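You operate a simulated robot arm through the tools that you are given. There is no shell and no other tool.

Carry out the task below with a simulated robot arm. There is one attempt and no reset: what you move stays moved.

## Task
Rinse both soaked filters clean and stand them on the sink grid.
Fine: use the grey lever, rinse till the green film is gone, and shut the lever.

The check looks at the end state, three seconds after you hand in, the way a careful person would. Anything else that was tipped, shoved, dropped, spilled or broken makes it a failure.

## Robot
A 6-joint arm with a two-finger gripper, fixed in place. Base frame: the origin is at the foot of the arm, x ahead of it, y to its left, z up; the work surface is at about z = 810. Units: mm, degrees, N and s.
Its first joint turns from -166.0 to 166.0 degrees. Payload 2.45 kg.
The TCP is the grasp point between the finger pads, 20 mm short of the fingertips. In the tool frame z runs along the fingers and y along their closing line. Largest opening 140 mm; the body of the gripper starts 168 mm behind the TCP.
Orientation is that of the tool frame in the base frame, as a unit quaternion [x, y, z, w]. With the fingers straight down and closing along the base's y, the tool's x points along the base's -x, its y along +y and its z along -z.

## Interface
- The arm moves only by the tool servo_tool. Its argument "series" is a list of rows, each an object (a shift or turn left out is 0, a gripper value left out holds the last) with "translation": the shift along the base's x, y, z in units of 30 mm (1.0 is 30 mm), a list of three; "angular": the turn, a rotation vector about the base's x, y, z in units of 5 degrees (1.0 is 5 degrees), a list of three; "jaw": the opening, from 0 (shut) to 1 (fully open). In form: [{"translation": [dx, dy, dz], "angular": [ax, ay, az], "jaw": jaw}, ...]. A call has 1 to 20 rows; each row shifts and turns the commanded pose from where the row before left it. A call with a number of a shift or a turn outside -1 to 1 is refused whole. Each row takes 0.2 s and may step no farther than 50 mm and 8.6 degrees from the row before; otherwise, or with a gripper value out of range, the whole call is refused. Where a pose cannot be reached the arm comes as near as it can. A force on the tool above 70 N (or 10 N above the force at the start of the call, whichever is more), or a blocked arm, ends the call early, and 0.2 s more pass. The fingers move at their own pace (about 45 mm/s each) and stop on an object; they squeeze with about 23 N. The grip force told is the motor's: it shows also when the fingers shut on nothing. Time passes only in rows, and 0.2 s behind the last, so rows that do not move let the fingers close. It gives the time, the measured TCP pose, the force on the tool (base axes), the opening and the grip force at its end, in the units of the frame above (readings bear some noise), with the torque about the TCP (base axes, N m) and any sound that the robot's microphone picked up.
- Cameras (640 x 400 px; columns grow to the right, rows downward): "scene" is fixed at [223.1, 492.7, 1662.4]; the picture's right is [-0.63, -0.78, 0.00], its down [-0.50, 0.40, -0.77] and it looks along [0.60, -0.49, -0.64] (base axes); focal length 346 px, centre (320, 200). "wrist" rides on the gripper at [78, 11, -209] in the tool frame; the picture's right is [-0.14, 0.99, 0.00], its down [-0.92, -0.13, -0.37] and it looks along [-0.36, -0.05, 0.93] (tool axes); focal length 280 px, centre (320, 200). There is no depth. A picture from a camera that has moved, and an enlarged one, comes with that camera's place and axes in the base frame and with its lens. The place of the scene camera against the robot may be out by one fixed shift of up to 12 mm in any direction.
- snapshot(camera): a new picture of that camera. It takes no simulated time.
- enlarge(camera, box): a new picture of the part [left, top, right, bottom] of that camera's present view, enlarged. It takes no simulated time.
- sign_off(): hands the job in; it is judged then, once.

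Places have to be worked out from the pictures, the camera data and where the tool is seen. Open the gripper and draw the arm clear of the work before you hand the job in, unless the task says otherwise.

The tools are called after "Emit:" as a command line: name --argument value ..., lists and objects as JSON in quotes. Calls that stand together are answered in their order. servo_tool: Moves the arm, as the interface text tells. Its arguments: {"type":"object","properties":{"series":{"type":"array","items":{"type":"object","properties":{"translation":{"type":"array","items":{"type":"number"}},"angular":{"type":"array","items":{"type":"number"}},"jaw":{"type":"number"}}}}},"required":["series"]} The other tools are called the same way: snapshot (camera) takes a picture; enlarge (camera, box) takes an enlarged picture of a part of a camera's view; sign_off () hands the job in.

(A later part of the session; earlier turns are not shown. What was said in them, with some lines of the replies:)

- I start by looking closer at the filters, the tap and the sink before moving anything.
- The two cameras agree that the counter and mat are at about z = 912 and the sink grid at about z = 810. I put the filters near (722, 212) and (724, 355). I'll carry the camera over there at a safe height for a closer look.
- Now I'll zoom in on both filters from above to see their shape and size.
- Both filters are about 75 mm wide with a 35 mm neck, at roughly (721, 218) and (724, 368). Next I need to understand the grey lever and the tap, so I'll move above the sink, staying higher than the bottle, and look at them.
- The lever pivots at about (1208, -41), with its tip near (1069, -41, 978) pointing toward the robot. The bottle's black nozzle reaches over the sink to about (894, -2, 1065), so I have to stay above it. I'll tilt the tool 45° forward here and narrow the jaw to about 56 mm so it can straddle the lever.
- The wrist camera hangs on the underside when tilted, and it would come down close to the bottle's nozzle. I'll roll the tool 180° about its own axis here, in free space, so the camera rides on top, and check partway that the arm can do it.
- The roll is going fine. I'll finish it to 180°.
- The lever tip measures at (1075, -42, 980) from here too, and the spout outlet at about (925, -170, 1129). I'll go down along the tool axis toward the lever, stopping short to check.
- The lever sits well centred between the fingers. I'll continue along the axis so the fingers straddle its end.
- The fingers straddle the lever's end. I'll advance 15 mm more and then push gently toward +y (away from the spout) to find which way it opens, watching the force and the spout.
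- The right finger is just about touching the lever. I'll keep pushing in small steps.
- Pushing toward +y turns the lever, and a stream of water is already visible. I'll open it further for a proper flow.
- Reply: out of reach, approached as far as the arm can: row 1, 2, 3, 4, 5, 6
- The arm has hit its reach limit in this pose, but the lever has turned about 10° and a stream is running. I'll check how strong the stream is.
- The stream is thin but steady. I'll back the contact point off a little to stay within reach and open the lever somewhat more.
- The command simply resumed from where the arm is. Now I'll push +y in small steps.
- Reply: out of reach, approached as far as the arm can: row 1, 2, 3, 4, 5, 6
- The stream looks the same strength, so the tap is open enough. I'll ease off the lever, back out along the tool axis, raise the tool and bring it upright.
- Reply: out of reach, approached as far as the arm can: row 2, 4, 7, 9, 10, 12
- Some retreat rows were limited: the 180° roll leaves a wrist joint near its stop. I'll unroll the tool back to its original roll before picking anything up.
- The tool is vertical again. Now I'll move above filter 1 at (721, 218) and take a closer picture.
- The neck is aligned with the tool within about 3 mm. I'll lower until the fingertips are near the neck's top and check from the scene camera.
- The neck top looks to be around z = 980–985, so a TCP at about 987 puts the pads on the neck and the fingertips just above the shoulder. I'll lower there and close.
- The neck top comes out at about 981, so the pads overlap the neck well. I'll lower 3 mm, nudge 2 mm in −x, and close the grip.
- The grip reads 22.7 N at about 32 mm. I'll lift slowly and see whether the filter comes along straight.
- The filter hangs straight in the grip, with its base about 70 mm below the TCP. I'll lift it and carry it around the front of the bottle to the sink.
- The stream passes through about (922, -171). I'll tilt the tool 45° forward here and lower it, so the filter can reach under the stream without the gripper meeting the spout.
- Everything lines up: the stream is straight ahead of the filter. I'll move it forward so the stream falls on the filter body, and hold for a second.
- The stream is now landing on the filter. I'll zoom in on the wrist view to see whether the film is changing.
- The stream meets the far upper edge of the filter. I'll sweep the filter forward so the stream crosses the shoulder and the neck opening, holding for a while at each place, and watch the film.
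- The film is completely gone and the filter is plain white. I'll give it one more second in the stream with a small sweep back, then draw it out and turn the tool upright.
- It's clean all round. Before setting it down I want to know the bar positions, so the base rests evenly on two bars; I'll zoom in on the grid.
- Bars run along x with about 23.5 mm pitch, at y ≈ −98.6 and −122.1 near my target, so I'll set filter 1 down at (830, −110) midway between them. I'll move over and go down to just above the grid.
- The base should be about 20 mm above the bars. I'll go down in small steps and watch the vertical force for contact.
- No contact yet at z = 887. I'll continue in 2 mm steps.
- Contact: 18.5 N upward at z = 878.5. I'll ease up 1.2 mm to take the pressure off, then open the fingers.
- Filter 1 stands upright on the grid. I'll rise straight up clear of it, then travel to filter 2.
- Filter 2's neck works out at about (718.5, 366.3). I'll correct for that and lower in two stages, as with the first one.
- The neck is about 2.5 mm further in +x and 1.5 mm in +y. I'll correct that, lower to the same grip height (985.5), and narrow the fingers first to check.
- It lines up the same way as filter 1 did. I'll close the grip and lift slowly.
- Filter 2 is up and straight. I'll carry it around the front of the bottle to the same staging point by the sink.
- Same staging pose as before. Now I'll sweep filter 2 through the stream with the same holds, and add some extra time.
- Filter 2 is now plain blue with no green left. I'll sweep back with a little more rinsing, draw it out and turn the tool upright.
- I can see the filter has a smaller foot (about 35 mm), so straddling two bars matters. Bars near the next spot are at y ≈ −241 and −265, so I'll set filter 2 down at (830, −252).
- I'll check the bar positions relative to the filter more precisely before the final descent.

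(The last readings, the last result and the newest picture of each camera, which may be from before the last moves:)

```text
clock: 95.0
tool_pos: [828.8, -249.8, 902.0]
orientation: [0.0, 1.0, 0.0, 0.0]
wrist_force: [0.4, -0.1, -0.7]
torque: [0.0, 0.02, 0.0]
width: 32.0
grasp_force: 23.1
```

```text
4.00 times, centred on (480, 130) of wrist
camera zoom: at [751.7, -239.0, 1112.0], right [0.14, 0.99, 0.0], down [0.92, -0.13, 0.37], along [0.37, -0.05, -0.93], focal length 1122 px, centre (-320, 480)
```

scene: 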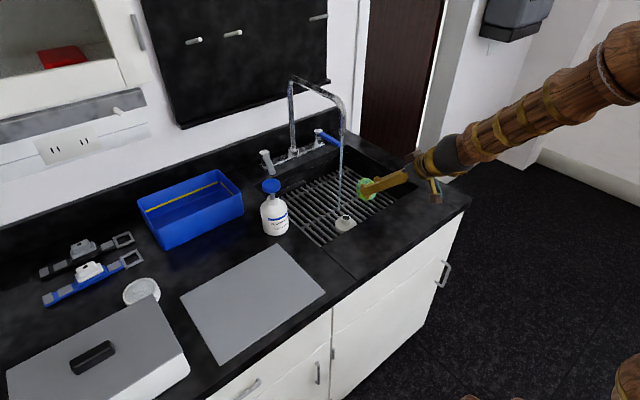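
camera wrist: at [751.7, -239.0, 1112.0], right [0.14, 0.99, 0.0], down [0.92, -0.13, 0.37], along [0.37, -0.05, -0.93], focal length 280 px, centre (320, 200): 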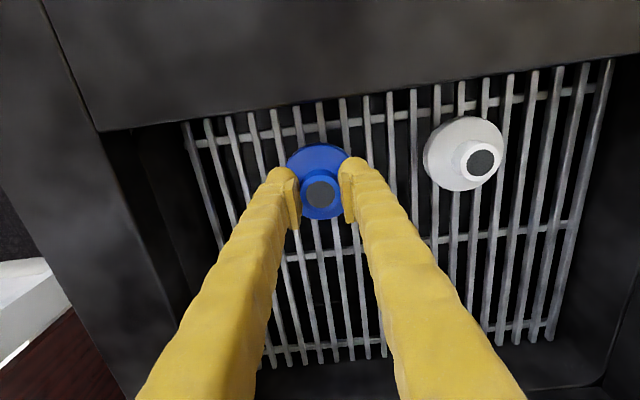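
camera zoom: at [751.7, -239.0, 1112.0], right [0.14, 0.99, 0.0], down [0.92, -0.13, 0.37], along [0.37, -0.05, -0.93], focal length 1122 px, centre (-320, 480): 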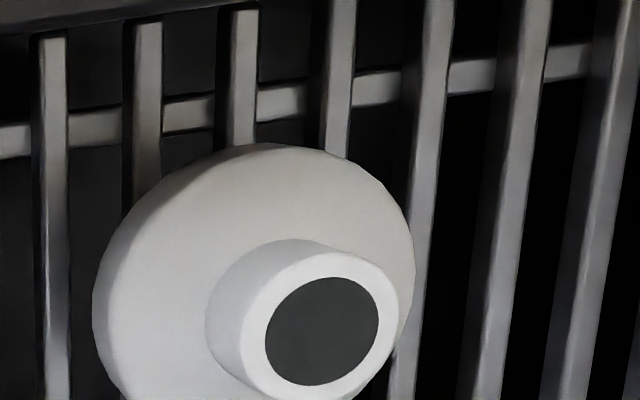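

The bars under filter 2 are at about −265.8 and −241.7 in the same measure where the tool is at −250, so I'll shift −3.5 mm in y and descend slowly.

Emit:
servo_tool --series '[{"translation": [0, -0.12, 0]}, {"translation": [0, 0, -0.15]}, {"translation": [0, 0, -0.15]}, {"translation": [0, 0, -0.1]}, {"translation": [0, 0, -0.1]}, {"translation": [0, 0, -0.07]}, {"translation": [0, 0, 0]}]'

```text
clock: 96.6
tool_pos: [829.4, -255.1, 887.3]
orientation: [0.0, 1.0, 0.0, 0.0]
wrist_force: [-0.2, -0.6, -0.5]
torque: [-0.03, 0.01, -0.03]
width: 31.9
grasp_force: 22.9
```

Emit:
servo_tool --series '[{"translation": [0, 0, -0.07]}, {"translation": [0, 0, -0.07]}, {"translation": [0, 0, -0.07]}, {"translation": [0, 0, 0]}]'

```text
clock: 97.6
tool_pos: [830.1, -255.1, 880.4]
orientation: [0.0, 1.0, 0.0, 0.0]
wrist_force: [3.3, 0.4, 19.7]
torque: [0.02, -0.25, 0.01]
width: 32.0
grasp_force: 22.7
```

Contact at 19.7 N, matching the first filter. I'll ease up 1.2 mm and open the fingers.

Emit:
servo_tool --series '[{"translation": [0, 0, 0.04]}, {"translation": [0, 0, 0]}, {"translation": [0, 0, 0], "jaw": 0.3}, {"translation": [0, 0, 0], "jaw": 0.45}, {"translation": [0, 0, 0]}, {"translation": [0, 0, 0]}]'

Emit:
snapshot --camera "wrist"

Emit:
enlarge --camera "scene" --box '[320, 160, 416, 220]'

```text
clock: 99.0
tool_pos: [830.9, -255.3, 880.8]
orientation: [0.001, 1.0, 0.0, 0.001]
wrist_force: [-0.8, -0.7, 0.2]
torque: [-0.02, 0.0, -0.02]
width: 63.1
grasp_force: 0.0
```

```text
taken
camera wrist: at [751.9, -244.5, 1090.0], right [0.14, 0.99, 0.0], down [0.92, -0.13, 0.37], along [0.36, -0.05, -0.93], focal length 280 px, centre (320, 200)
```

wrist: 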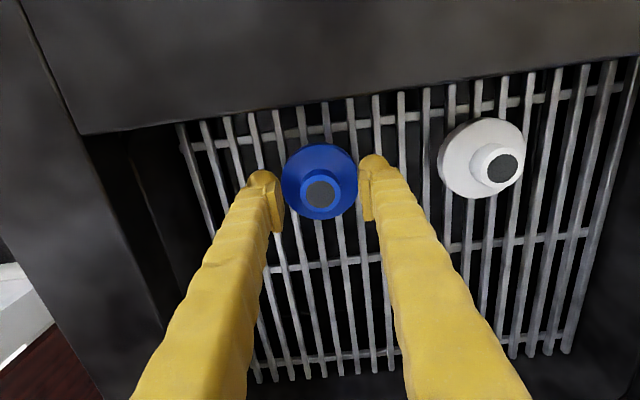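

```text
6.67 times, centred on (368, 190) of scene
camera zoom: at [223.1, 492.7, 1662.4], right [-0.63, -0.78, 0.0], down [-0.5, 0.4, -0.77], along [0.6, -0.49, -0.64], focal length 2307 px, centre (0, 267)
```

zoom: 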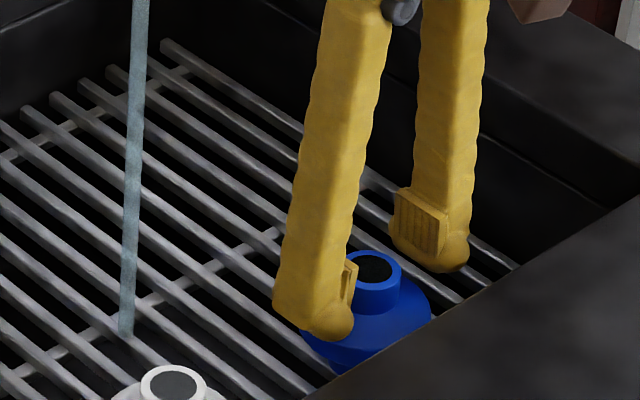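

Both filters stand on the grid. I'll rise straight up, then move toward the lever approach pose, well above everything.

Emit:
servo_tool --series '[{"translation": [0, 0, 0.4]}, {"translation": [0, 0, 0.9]}, {"translation": [0, 0, 0.97]}, {"translation": [0, 0, 0.97]}, {"translation": [0, 0, 0.97]}, {"translation": [0, 0, 0.97]}, {"translation": [0, 0, 0.97]}, {"translation": [0, 0, 0.97]}, {"translation": [0, 0, 0.97]}, {"translation": [0, 0, 0.97]}, {"translation": [0, 0, 0.97]}, {"translation": [0, 0, 0]}]'

Emit:
snapshot --camera "wrist"

Emit:
snapshot --camera "scene"

Emit:
enlarge --camera "scene" --box '[310, 150, 438, 230]'

```text
clock: 101.6
tool_pos: [829.0, -256.6, 1182.0]
orientation: [0.0, 1.0, 0.0, 0.0]
wrist_force: [-0.2, 0.8, 0.6]
torque: [-0.01, 0.03, 0.01]
width: 63.1
grasp_force: 0.1
```

```text
taken
camera wrist: at [751.3, -245.5, 1392.0], right [0.14, 0.99, 0.0], down [0.92, -0.13, 0.37], along [0.36, -0.05, -0.93], focal length 280 px, centre (320, 200)
```

wrist: 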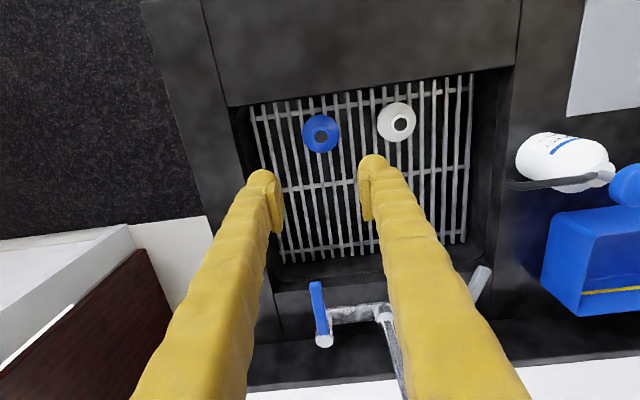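

```text
taken
```

scene: 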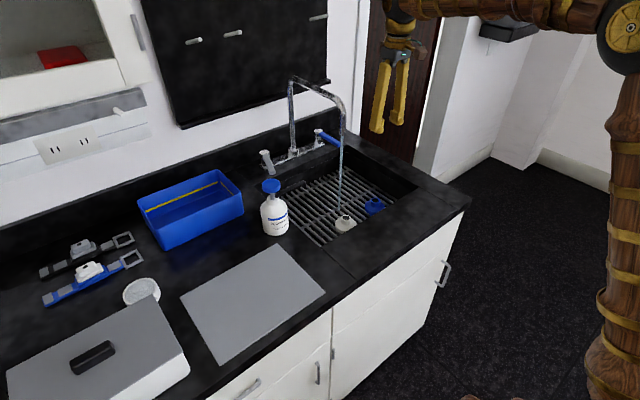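

```text
5.00 times, centred on (374, 190) of scene
camera zoom: at [223.1, 492.7, 1662.4], right [-0.63, -0.78, 0.0], down [-0.5, 0.4, -0.77], along [0.6, -0.49, -0.64], focal length 1730 px, centre (50, 250)
```

zoom: 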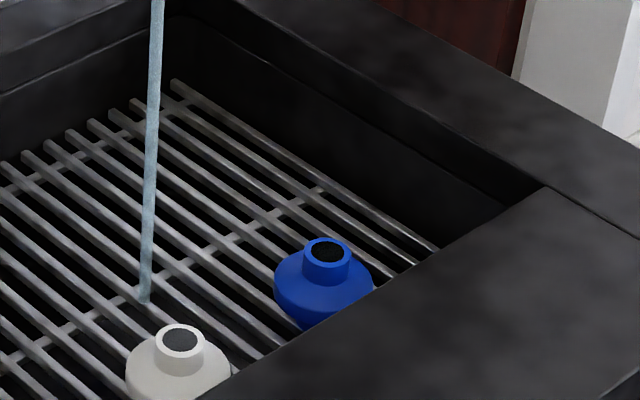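

Both filters stand upright and clean. Now I'll go back to the lever: move across to y ≈ −20, tilt 45° forward, keeping behind the spout outlet in x.

Emit:
servo_tool --series '[{"translation": [0, 0.97, 0]}, {"translation": [0, 0.97, 0]}, {"translation": [0, 0.97, 0]}, {"translation": [0, 0.97, 0]}, {"translation": [0, 0.97, 0]}, {"translation": [0, 0.97, 0]}, {"translation": [0, 0.97, 0]}, {"translation": [0, 0.97, 0]}, {"angular": [0, -1, 0]}, {"angular": [0, -1, 0]}, {"angular": [0, -1, 0]}, {"angular": [0, -1, 0]}, {"angular": [0, -1, 0]}, {"angular": [0, -1, 0]}, {"angular": [0, -1, 0]}, {"angular": [0, -1, 0]}, {"angular": [0, -1, 0]}, {"angular": [0, 0, 0]}]'

Emit:
servo_tool --series '[{"angular": [1, 0, -1]}, {"angular": [1, 0, -1]}, {"angular": [1, 0, -1]}, {"angular": [1, 0, -1]}, {"angular": [1, 0, -1]}, {"angular": [1, 0, -1]}, {"angular": [1, 0, -1]}, {"angular": [1, 0, -1]}, {"angular": [1, 0, -1]}, {"angular": [1, 0, -1]}, {"angular": [1, 0, -1]}, {"angular": [1, 0, -1]}, {"angular": [1, 0, -1]}, {"angular": [1, 0, -1]}, {"angular": [1, 0, -1]}, {"angular": [1, 0, -1]}, {"angular": [1, 0, -1]}, {"angular": [1, 0, -1]}, {"angular": [1, 0, -1]}, {"angular": [1, 0, -1]}]'

Emit:
servo_tool --series '[{"angular": [1, 0, -1]}, {"angular": [1, 0, -1]}, {"angular": [1, 0, -1]}, {"angular": [1, 0, -1]}, {"angular": [1, 0, -1]}, {"angular": [0.456, 0, -0.456]}, {"angular": [0, 0, 0]}]'

Emit:
snapshot --camera "wrist"

Emit:
snapshot --camera "scene"

```text
clock: 105.4
tool_pos: [830.6, -23.0, 1182.6]
orientation: [-0.001, 0.924, 0.0, 0.383]
wrist_force: [-0.1, 0.1, -0.3]
torque: [0.01, 0.0, 0.0]
width: 63.0
grasp_force: 0.1
```

```text
clock: 109.6
tool_pos: [830.9, -23.2, 1182.1]
orientation: [0.872, 0.305, 0.361, 0.126]
wrist_force: [0.2, 0.9, 0.2]
torque: [-0.02, -0.01, 0.01]
width: 63.1
grasp_force: 0.0
```

```text
clock: 111.2
tool_pos: [829.9, -21.0, 1182.7]
orientation: [0.924, 0.0, 0.382, -0.002]
wrist_force: [0.0, 0.0, 0.2]
torque: [0.03, 0.01, -0.02]
width: 62.7
grasp_force: 0.2
```

```text
taken
camera wrist: at [737.7, -33.6, 1385.5], right [-0.1, -0.99, -0.1], down [-0.91, 0.13, -0.39], along [0.4, 0.05, -0.92], focal length 280 px, centre (320, 200)
```

wrist: 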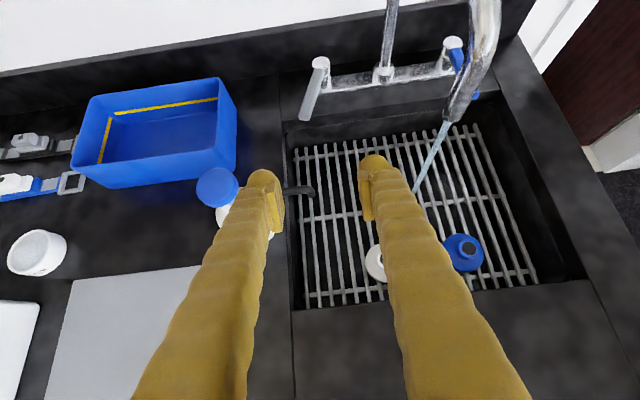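

```text
taken
```

scene: 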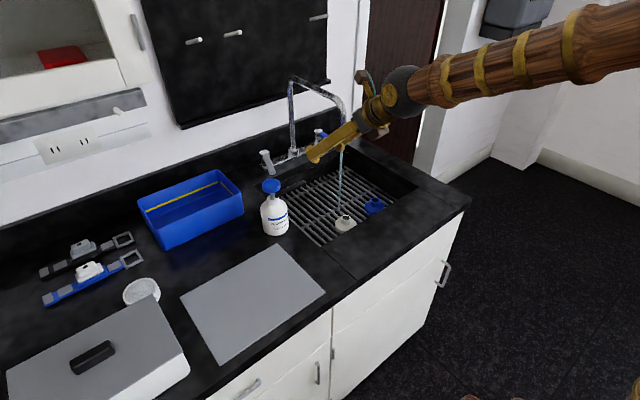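

The lever tip is at about (1078, −1) with the lever open about 17°. I'll line up at y ≈ −15 with a 70 mm opening and descend along the tool axis, stopping short to check.

Emit:
servo_tool --series '[{"translation": [0.9, 0.1, 0], "jaw": 0.5}, {"translation": [0.95, 0.1, 0]}, {"translation": [0.67, 0, -0.67]}, {"translation": [0.67, 0, -0.67]}, {"translation": [0.67, 0, -0.67]}, {"translation": [0.67, 0, -0.67]}, {"translation": [0.67, 0, -0.67]}, {"translation": [0.67, 0, -0.67]}, {"translation": [0.67, 0, -0.67]}, {"translation": [0, 0, 0]}]'

Emit:
snapshot --camera "wrist"

Emit:
snapshot --camera "scene"

```text
clock: 113.4
tool_pos: [1027.3, -15.8, 1041.1]
orientation: [0.924, 0.0, 0.382, -0.001]
wrist_force: [-0.3, -0.3, 0.6]
torque: [0.03, -0.02, -0.01]
width: 69.9
grasp_force: 0.2
```

```text
taken
camera wrist: at [934.3, -26.9, 1244.1], right [-0.1, -0.99, -0.1], down [-0.91, 0.13, -0.39], along [0.4, 0.05, -0.92], focal length 280 px, centre (320, 200)
```

wrist: 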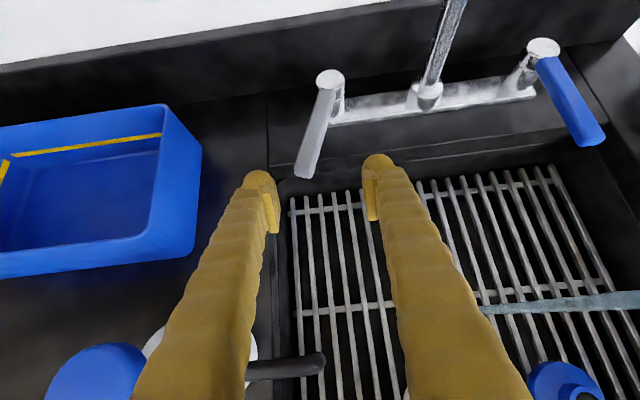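

```text
taken
```

scene: 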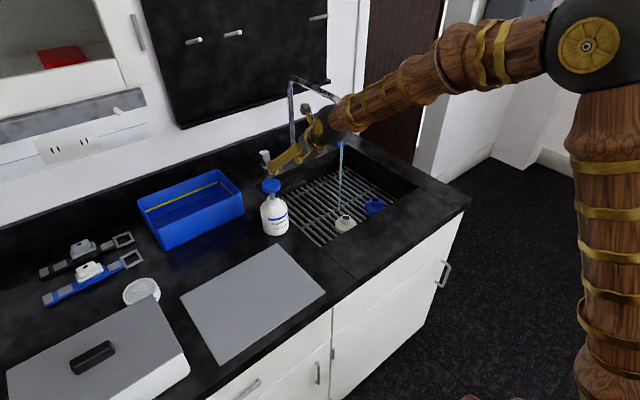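

The lever tip would clear the left finger by only about 7 mm, so I'll open the jaw a bit more (84 mm) and then advance to straddle the lever.

Emit:
servo_tool --series '[{"translation": [0, 0, 0], "jaw": 0.6}, {"translation": [0, 0, 0]}, {"translation": [0.6, 0, -0.6]}, {"translation": [0.6, 0, -0.6]}, {"translation": [0.6, 0, -0.6]}, {"translation": [0.25, 0, -0.25]}, {"translation": [0, 0, 0]}]'

Emit:
snapshot --camera "wrist"

```text
clock: 115.0
tool_pos: [1088.1, -16.2, 979.9]
orientation: [0.924, 0.001, 0.382, 0.0]
wrist_force: [0.9, 0.7, -0.1]
torque: [0.01, 0.0, -0.02]
width: 83.9
grasp_force: 0.1
```

```text
taken
camera wrist: at [995.7, -27.0, 1181.9], right [-0.1, -0.99, -0.1], down [-0.91, 0.13, -0.39], along [0.4, 0.05, -0.92], focal length 280 px, centre (320, 200)
```

wrist: 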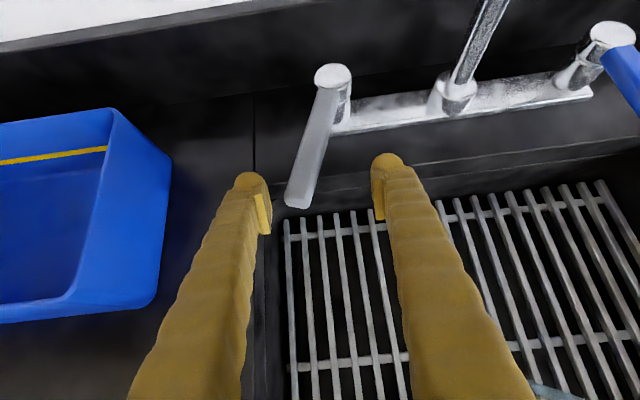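

The lever is between the fingers. I'll advance 10 mm, narrow the jaw to about 44 mm and start pushing the lever back toward −y.

Emit:
servo_tool --series '[{"translation": [0.33, 0, 0], "jaw": 0.32}, {"translation": [0, 0, 0]}, {"translation": [0, 0, 0]}, {"translation": [0, -0.15, 0]}, {"translation": [0, -0.15, 0]}, {"translation": [0, -0.15, 0]}, {"translation": [0, 0, 0]}]'

Emit:
snapshot --camera "wrist"

```text
clock: 116.6
tool_pos: [1097.6, -30.2, 980.1]
orientation: [0.924, -0.001, 0.383, 0.0]
wrist_force: [0.3, -0.5, 0.7]
torque: [-0.03, 0.0, -0.01]
width: 44.7
grasp_force: 0.1
```

```text
taken
camera wrist: at [1005.6, -41.1, 1182.9], right [-0.1, -0.99, -0.1], down [-0.91, 0.13, -0.39], along [0.4, 0.05, -0.92], focal length 280 px, centre (320, 200)
```

wrist: 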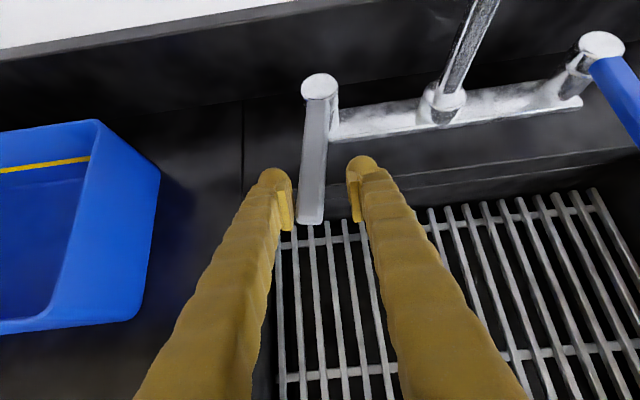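

The lever is turning back. I'll keep pushing toward −y in small steps and check the stream.

Emit:
servo_tool --series '[{"translation": [0, -0.15, 0]}, {"translation": [0, -0.15, 0]}, {"translation": [0, -0.15, 0]}, {"translation": [0, -0.1, 0]}, {"translation": [0, 0, 0]}]'

Emit:
snapshot --camera "wrist"

Emit:
snapshot --camera "scene"

```text
clock: 117.8
tool_pos: [1098.5, -44.9, 980.4]
orientation: [0.924, 0.001, 0.382, -0.001]
wrist_force: [0.3, -0.3, -0.3]
torque: [0.03, 0.0, 0.01]
width: 44.5
grasp_force: 0.0
```

```text
taken
camera wrist: at [1005.2, -56.9, 1183.8], right [-0.1, -0.99, -0.1], down [-0.91, 0.13, -0.39], along [0.4, 0.05, -0.92], focal length 280 px, centre (320, 200)
```

wrist: 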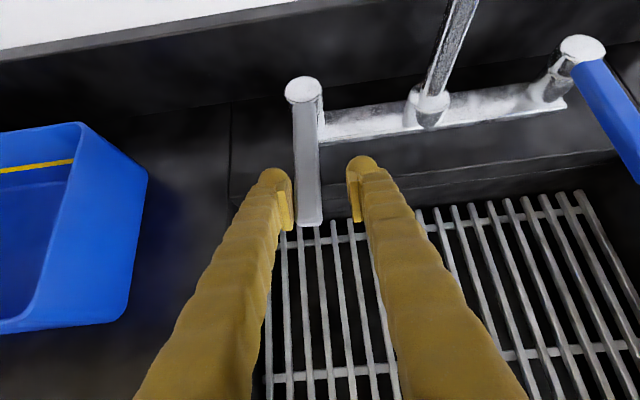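

```text
taken
```

scene: 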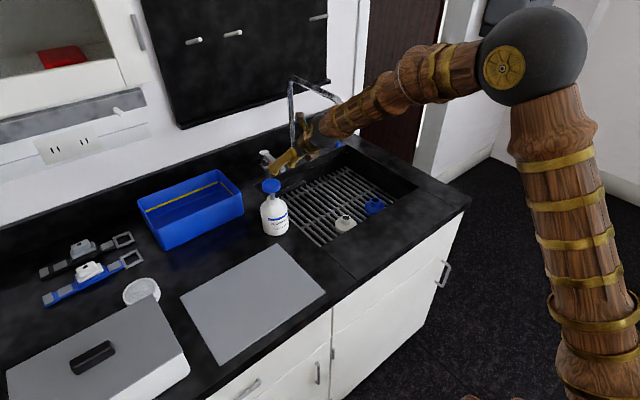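

The stream has stopped. The lever still looks about 1–2° short of its original position, so I'll nudge it further in 2 mm steps until I feel the stop.

Emit:
servo_tool --series '[{"translation": [0, -0.07, 0]}, {"translation": [0, -0.07, 0]}, {"translation": [0, 0, 0]}]'

Emit:
snapshot --camera "wrist"

```text
clock: 118.6
tool_pos: [1097.5, -50.7, 980.2]
orientation: [0.924, 0.0, 0.382, 0.0]
wrist_force: [0.1, 0.9, 0.2]
torque: [-0.02, 0.02, -0.01]
width: 44.9
grasp_force: 0.1
```

```text
taken
camera wrist: at [1004.8, -61.5, 1183.5], right [-0.1, -0.99, -0.1], down [-0.91, 0.13, -0.39], along [0.4, 0.05, -0.92], focal length 280 px, centre (320, 200)
```

wrist: 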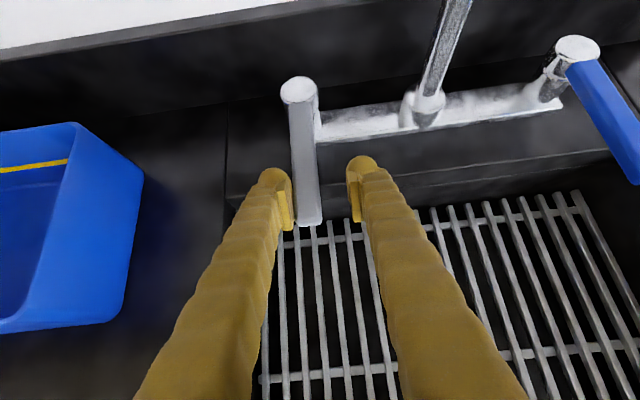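

The lever is back at about 0° and the water is off. I'll move 5 mm off the lever and back out along the tool axis.

Emit:
servo_tool --series '[{"translation": [0, 0.17, 0]}, {"translation": [-0.5, 0, 0.5]}, {"translation": [-0.67, 0, 0.67]}, {"translation": [-0.67, 0, 0.67]}, {"translation": [-0.67, 0, 0.67]}, {"translation": [-0.67, 0, 0.67]}, {"translation": [-0.67, 0, 0.67]}, {"translation": [-0.67, 0, 0.67]}, {"translation": [-0.67, 0, 0.67]}, {"translation": [-0.67, 0, 0.67]}, {"translation": [-0.67, 0, 0.67]}, {"translation": [-0.67, 0, 0.67]}, {"translation": [-0.67, 0, 0.2]}, {"translation": [0, 0, 0]}]'

Emit:
snapshot --camera "wrist"

Emit:
enlarge --camera "scene" --box '[240, 70, 400, 170]'

Emit:
snapshot --camera "scene"

```text
clock: 121.6
tool_pos: [861.2, -46.7, 1204.0]
orientation: [0.924, 0.001, 0.382, -0.001]
wrist_force: [0.2, 0.4, -0.1]
torque: [-0.02, 0.02, -0.01]
width: 44.9
grasp_force: 0.1
```

```text
taken
camera wrist: at [769.3, -56.4, 1405.9], right [-0.1, -0.99, -0.1], down [-0.91, 0.13, -0.39], along [0.4, 0.05, -0.92], focal length 280 px, centre (320, 200)
```

wrist: 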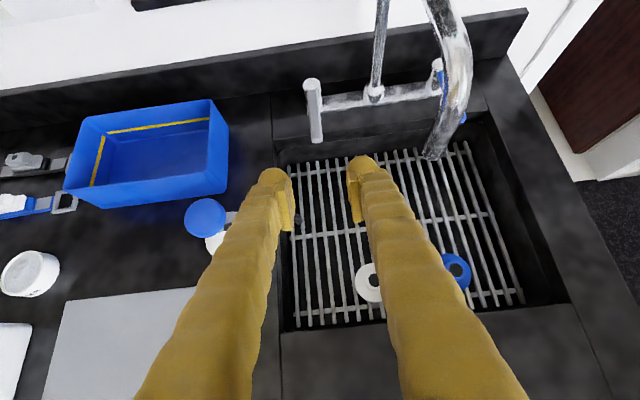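

```text
4.00 times, centred on (320, 120) of scene
camera zoom: at [223.1, 492.7, 1662.4], right [-0.63, -0.78, 0.0], down [-0.5, 0.4, -0.77], along [0.6, -0.49, -0.64], focal length 1384 px, centre (320, 520)
```

zoom: 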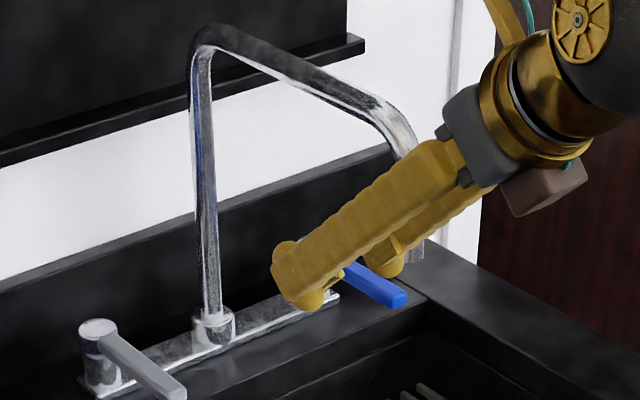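

```text
taken
```

scene: 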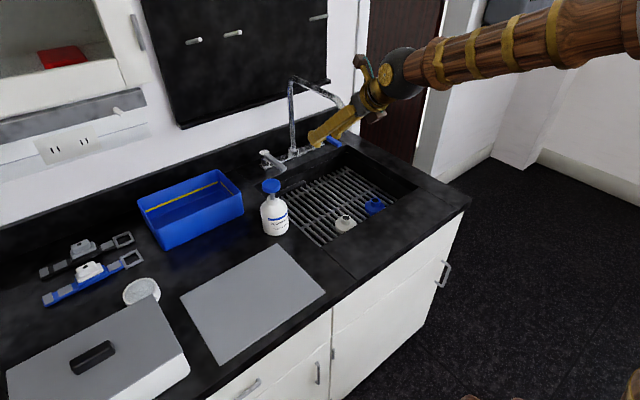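

The lever looks just as it did at the start. I'll compare it in the same enlarged view as before and check the filters once more.

Emit:
enlarge --camera "scene" --box '[240, 120, 336, 180]'

Emit:
enlarge --camera "scene" --box '[320, 180, 400, 240]'

Emit:
enlarge --camera "scene" --box '[320, 100, 384, 200]'

```text
6.67 times, centred on (288, 150) of scene
camera zoom: at [223.1, 492.7, 1662.4], right [-0.63, -0.78, 0.0], down [-0.5, 0.4, -0.77], along [0.6, -0.49, -0.64], focal length 2307 px, centre (533, 533)
```

zoom: 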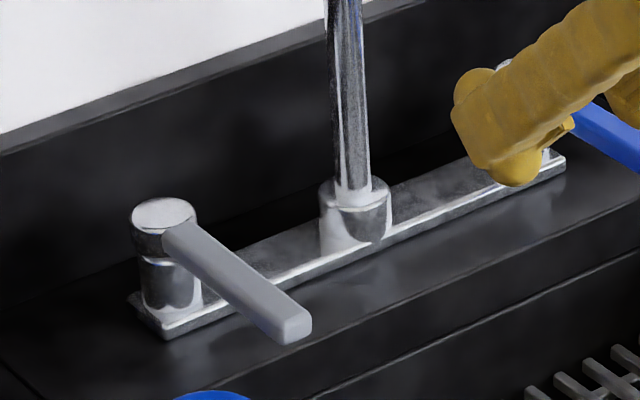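

```text
6.67 times, centred on (360, 210) of scene
camera zoom: at [223.1, 492.7, 1662.4], right [-0.63, -0.78, 0.0], down [-0.5, 0.4, -0.77], along [0.6, -0.49, -0.64], focal length 2307 px, centre (53, 133)
```

zoom: 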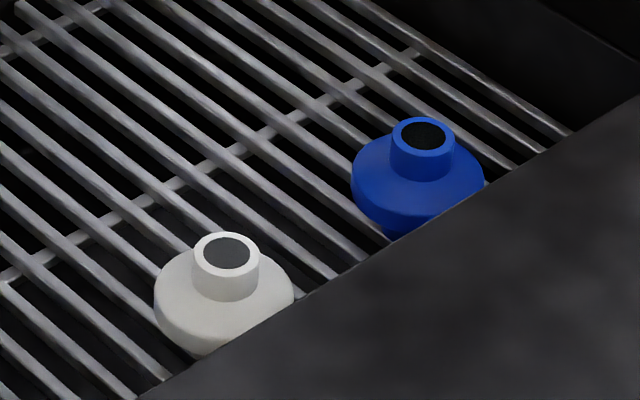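

```text
4.00 times, centred on (352, 150) of scene
camera zoom: at [223.1, 492.7, 1662.4], right [-0.63, -0.78, 0.0], down [-0.5, 0.4, -0.77], along [0.6, -0.49, -0.64], focal length 1384 px, centre (192, 400)
```

zoom: 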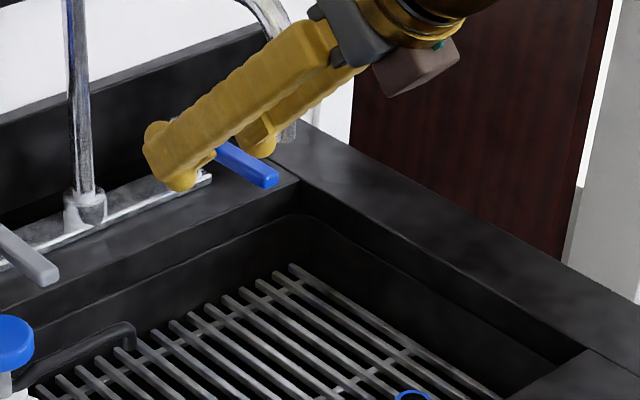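

The lever is pixel-for-pixel where it started, no water is running, and both filters stand clean and upright. I'll draw the arm back and up, opening the gripper.

Emit:
servo_tool --series '[{"translation": [-0.8, 0, 0.3]}, {"translation": [-0.8, 0, 0.3]}, {"translation": [-0.8, 0, 0.3], "jaw": 1.0}, {"translation": [-0.8, 0, 0.3]}, {"translation": [-0.8, 0, 0.3]}, {"translation": [-0.8, 0, 0.3]}, {"translation": [-0.5, 0, 0.2]}, {"translation": [0, 0, 0]}, {"translation": [0, 0, 0]}, {"translation": [0, 0, 0]}, {"translation": [0, 0, 0]}]'

Emit:
snapshot --camera "scene"

Emit:
snapshot --camera "wrist"

```text
clock: 124.0
tool_pos: [702.8, -45.8, 1261.2]
orientation: [0.924, 0.0, 0.383, 0.0]
wrist_force: [-0.1, 0.3, 0.5]
torque: [0.0, 0.0, 0.01]
width: 140.0
grasp_force: 0.1
```

```text
taken
```

scene: 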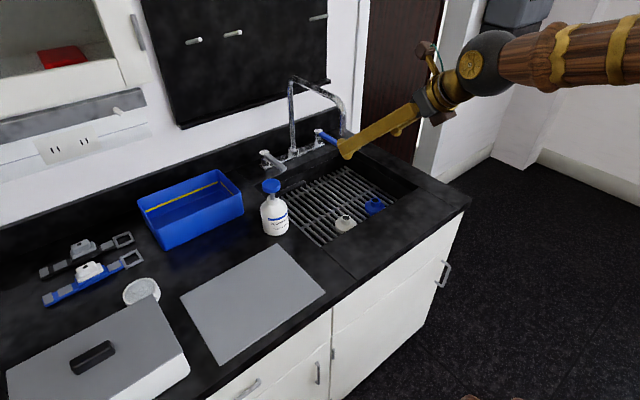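

```text
taken
camera wrist: at [608.9, -55.8, 1465.1], right [-0.1, -0.99, -0.1], down [-0.91, 0.13, -0.39], along [0.4, 0.05, -0.92], focal length 280 px, centre (320, 200)
```

wrist: 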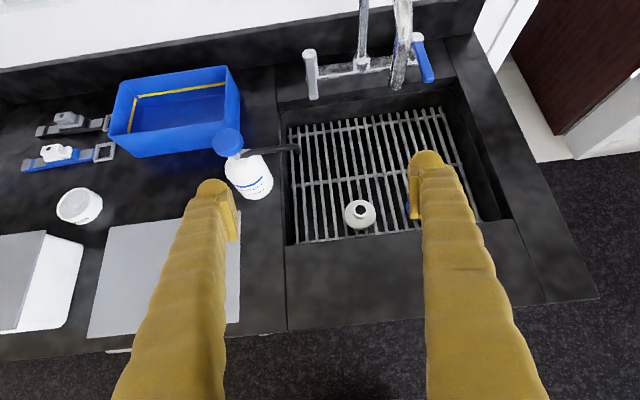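

I'll take one last close look at both filters from this angle for any leftover film.

Emit:
enlarge --camera "wrist" --box '[330, 180, 394, 250]'

Emit:
enlarge --camera "scene" --box '[328, 190, 392, 235]'

```text
5.71 times, centred on (362, 215) of wrist
camera zoom: at [608.9, -55.8, 1465.1], right [-0.1, -0.99, -0.1], down [-0.91, 0.13, -0.39], along [0.4, 0.05, -0.92], focal length 1602 px, centre (80, 114)
```

zoom: 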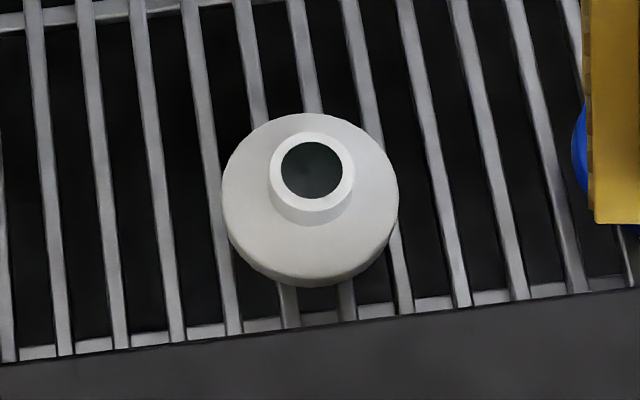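

```text
8.89 times, centred on (360, 212) of scene
camera zoom: at [223.1, 492.7, 1662.4], right [-0.63, -0.78, 0.0], down [-0.5, 0.4, -0.77], along [0.6, -0.49, -0.64], focal length 3076 px, centre (-36, 89)
```

zoom: 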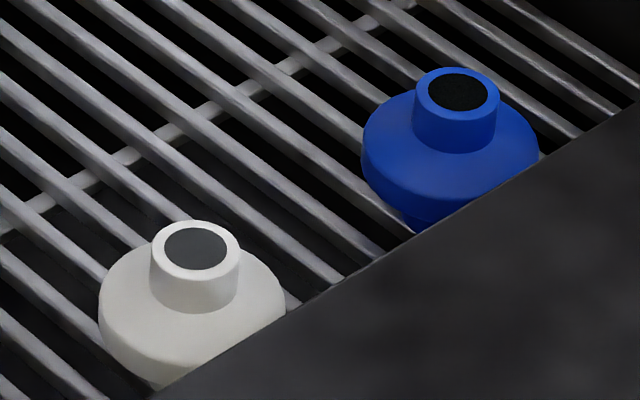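

Both filters are clean, upright and settled on the grid. The lever is shut, the gripper is open and clear, and nothing else was disturbed, so I'm handing in.

Emit:
sign_off

```text
The job is handed in.
```

Both filters are rinsed clean and standing upright on the sink grid, and the job is handed in.

- **Filters:** one turned out to be white and the other blue. In the last close-ups from above and from the side I saw no green film on either. I couldn't see the undersides. Each filter rests across two grid bars, just in front of where the stream lands.
- **Lever:** I used only the grey lever. It is back where it started, and no water is running.
- **Everything else:** I saw nothing else moved, tipped or spilled. The gripper is open and the arm is drawn back from the sink.
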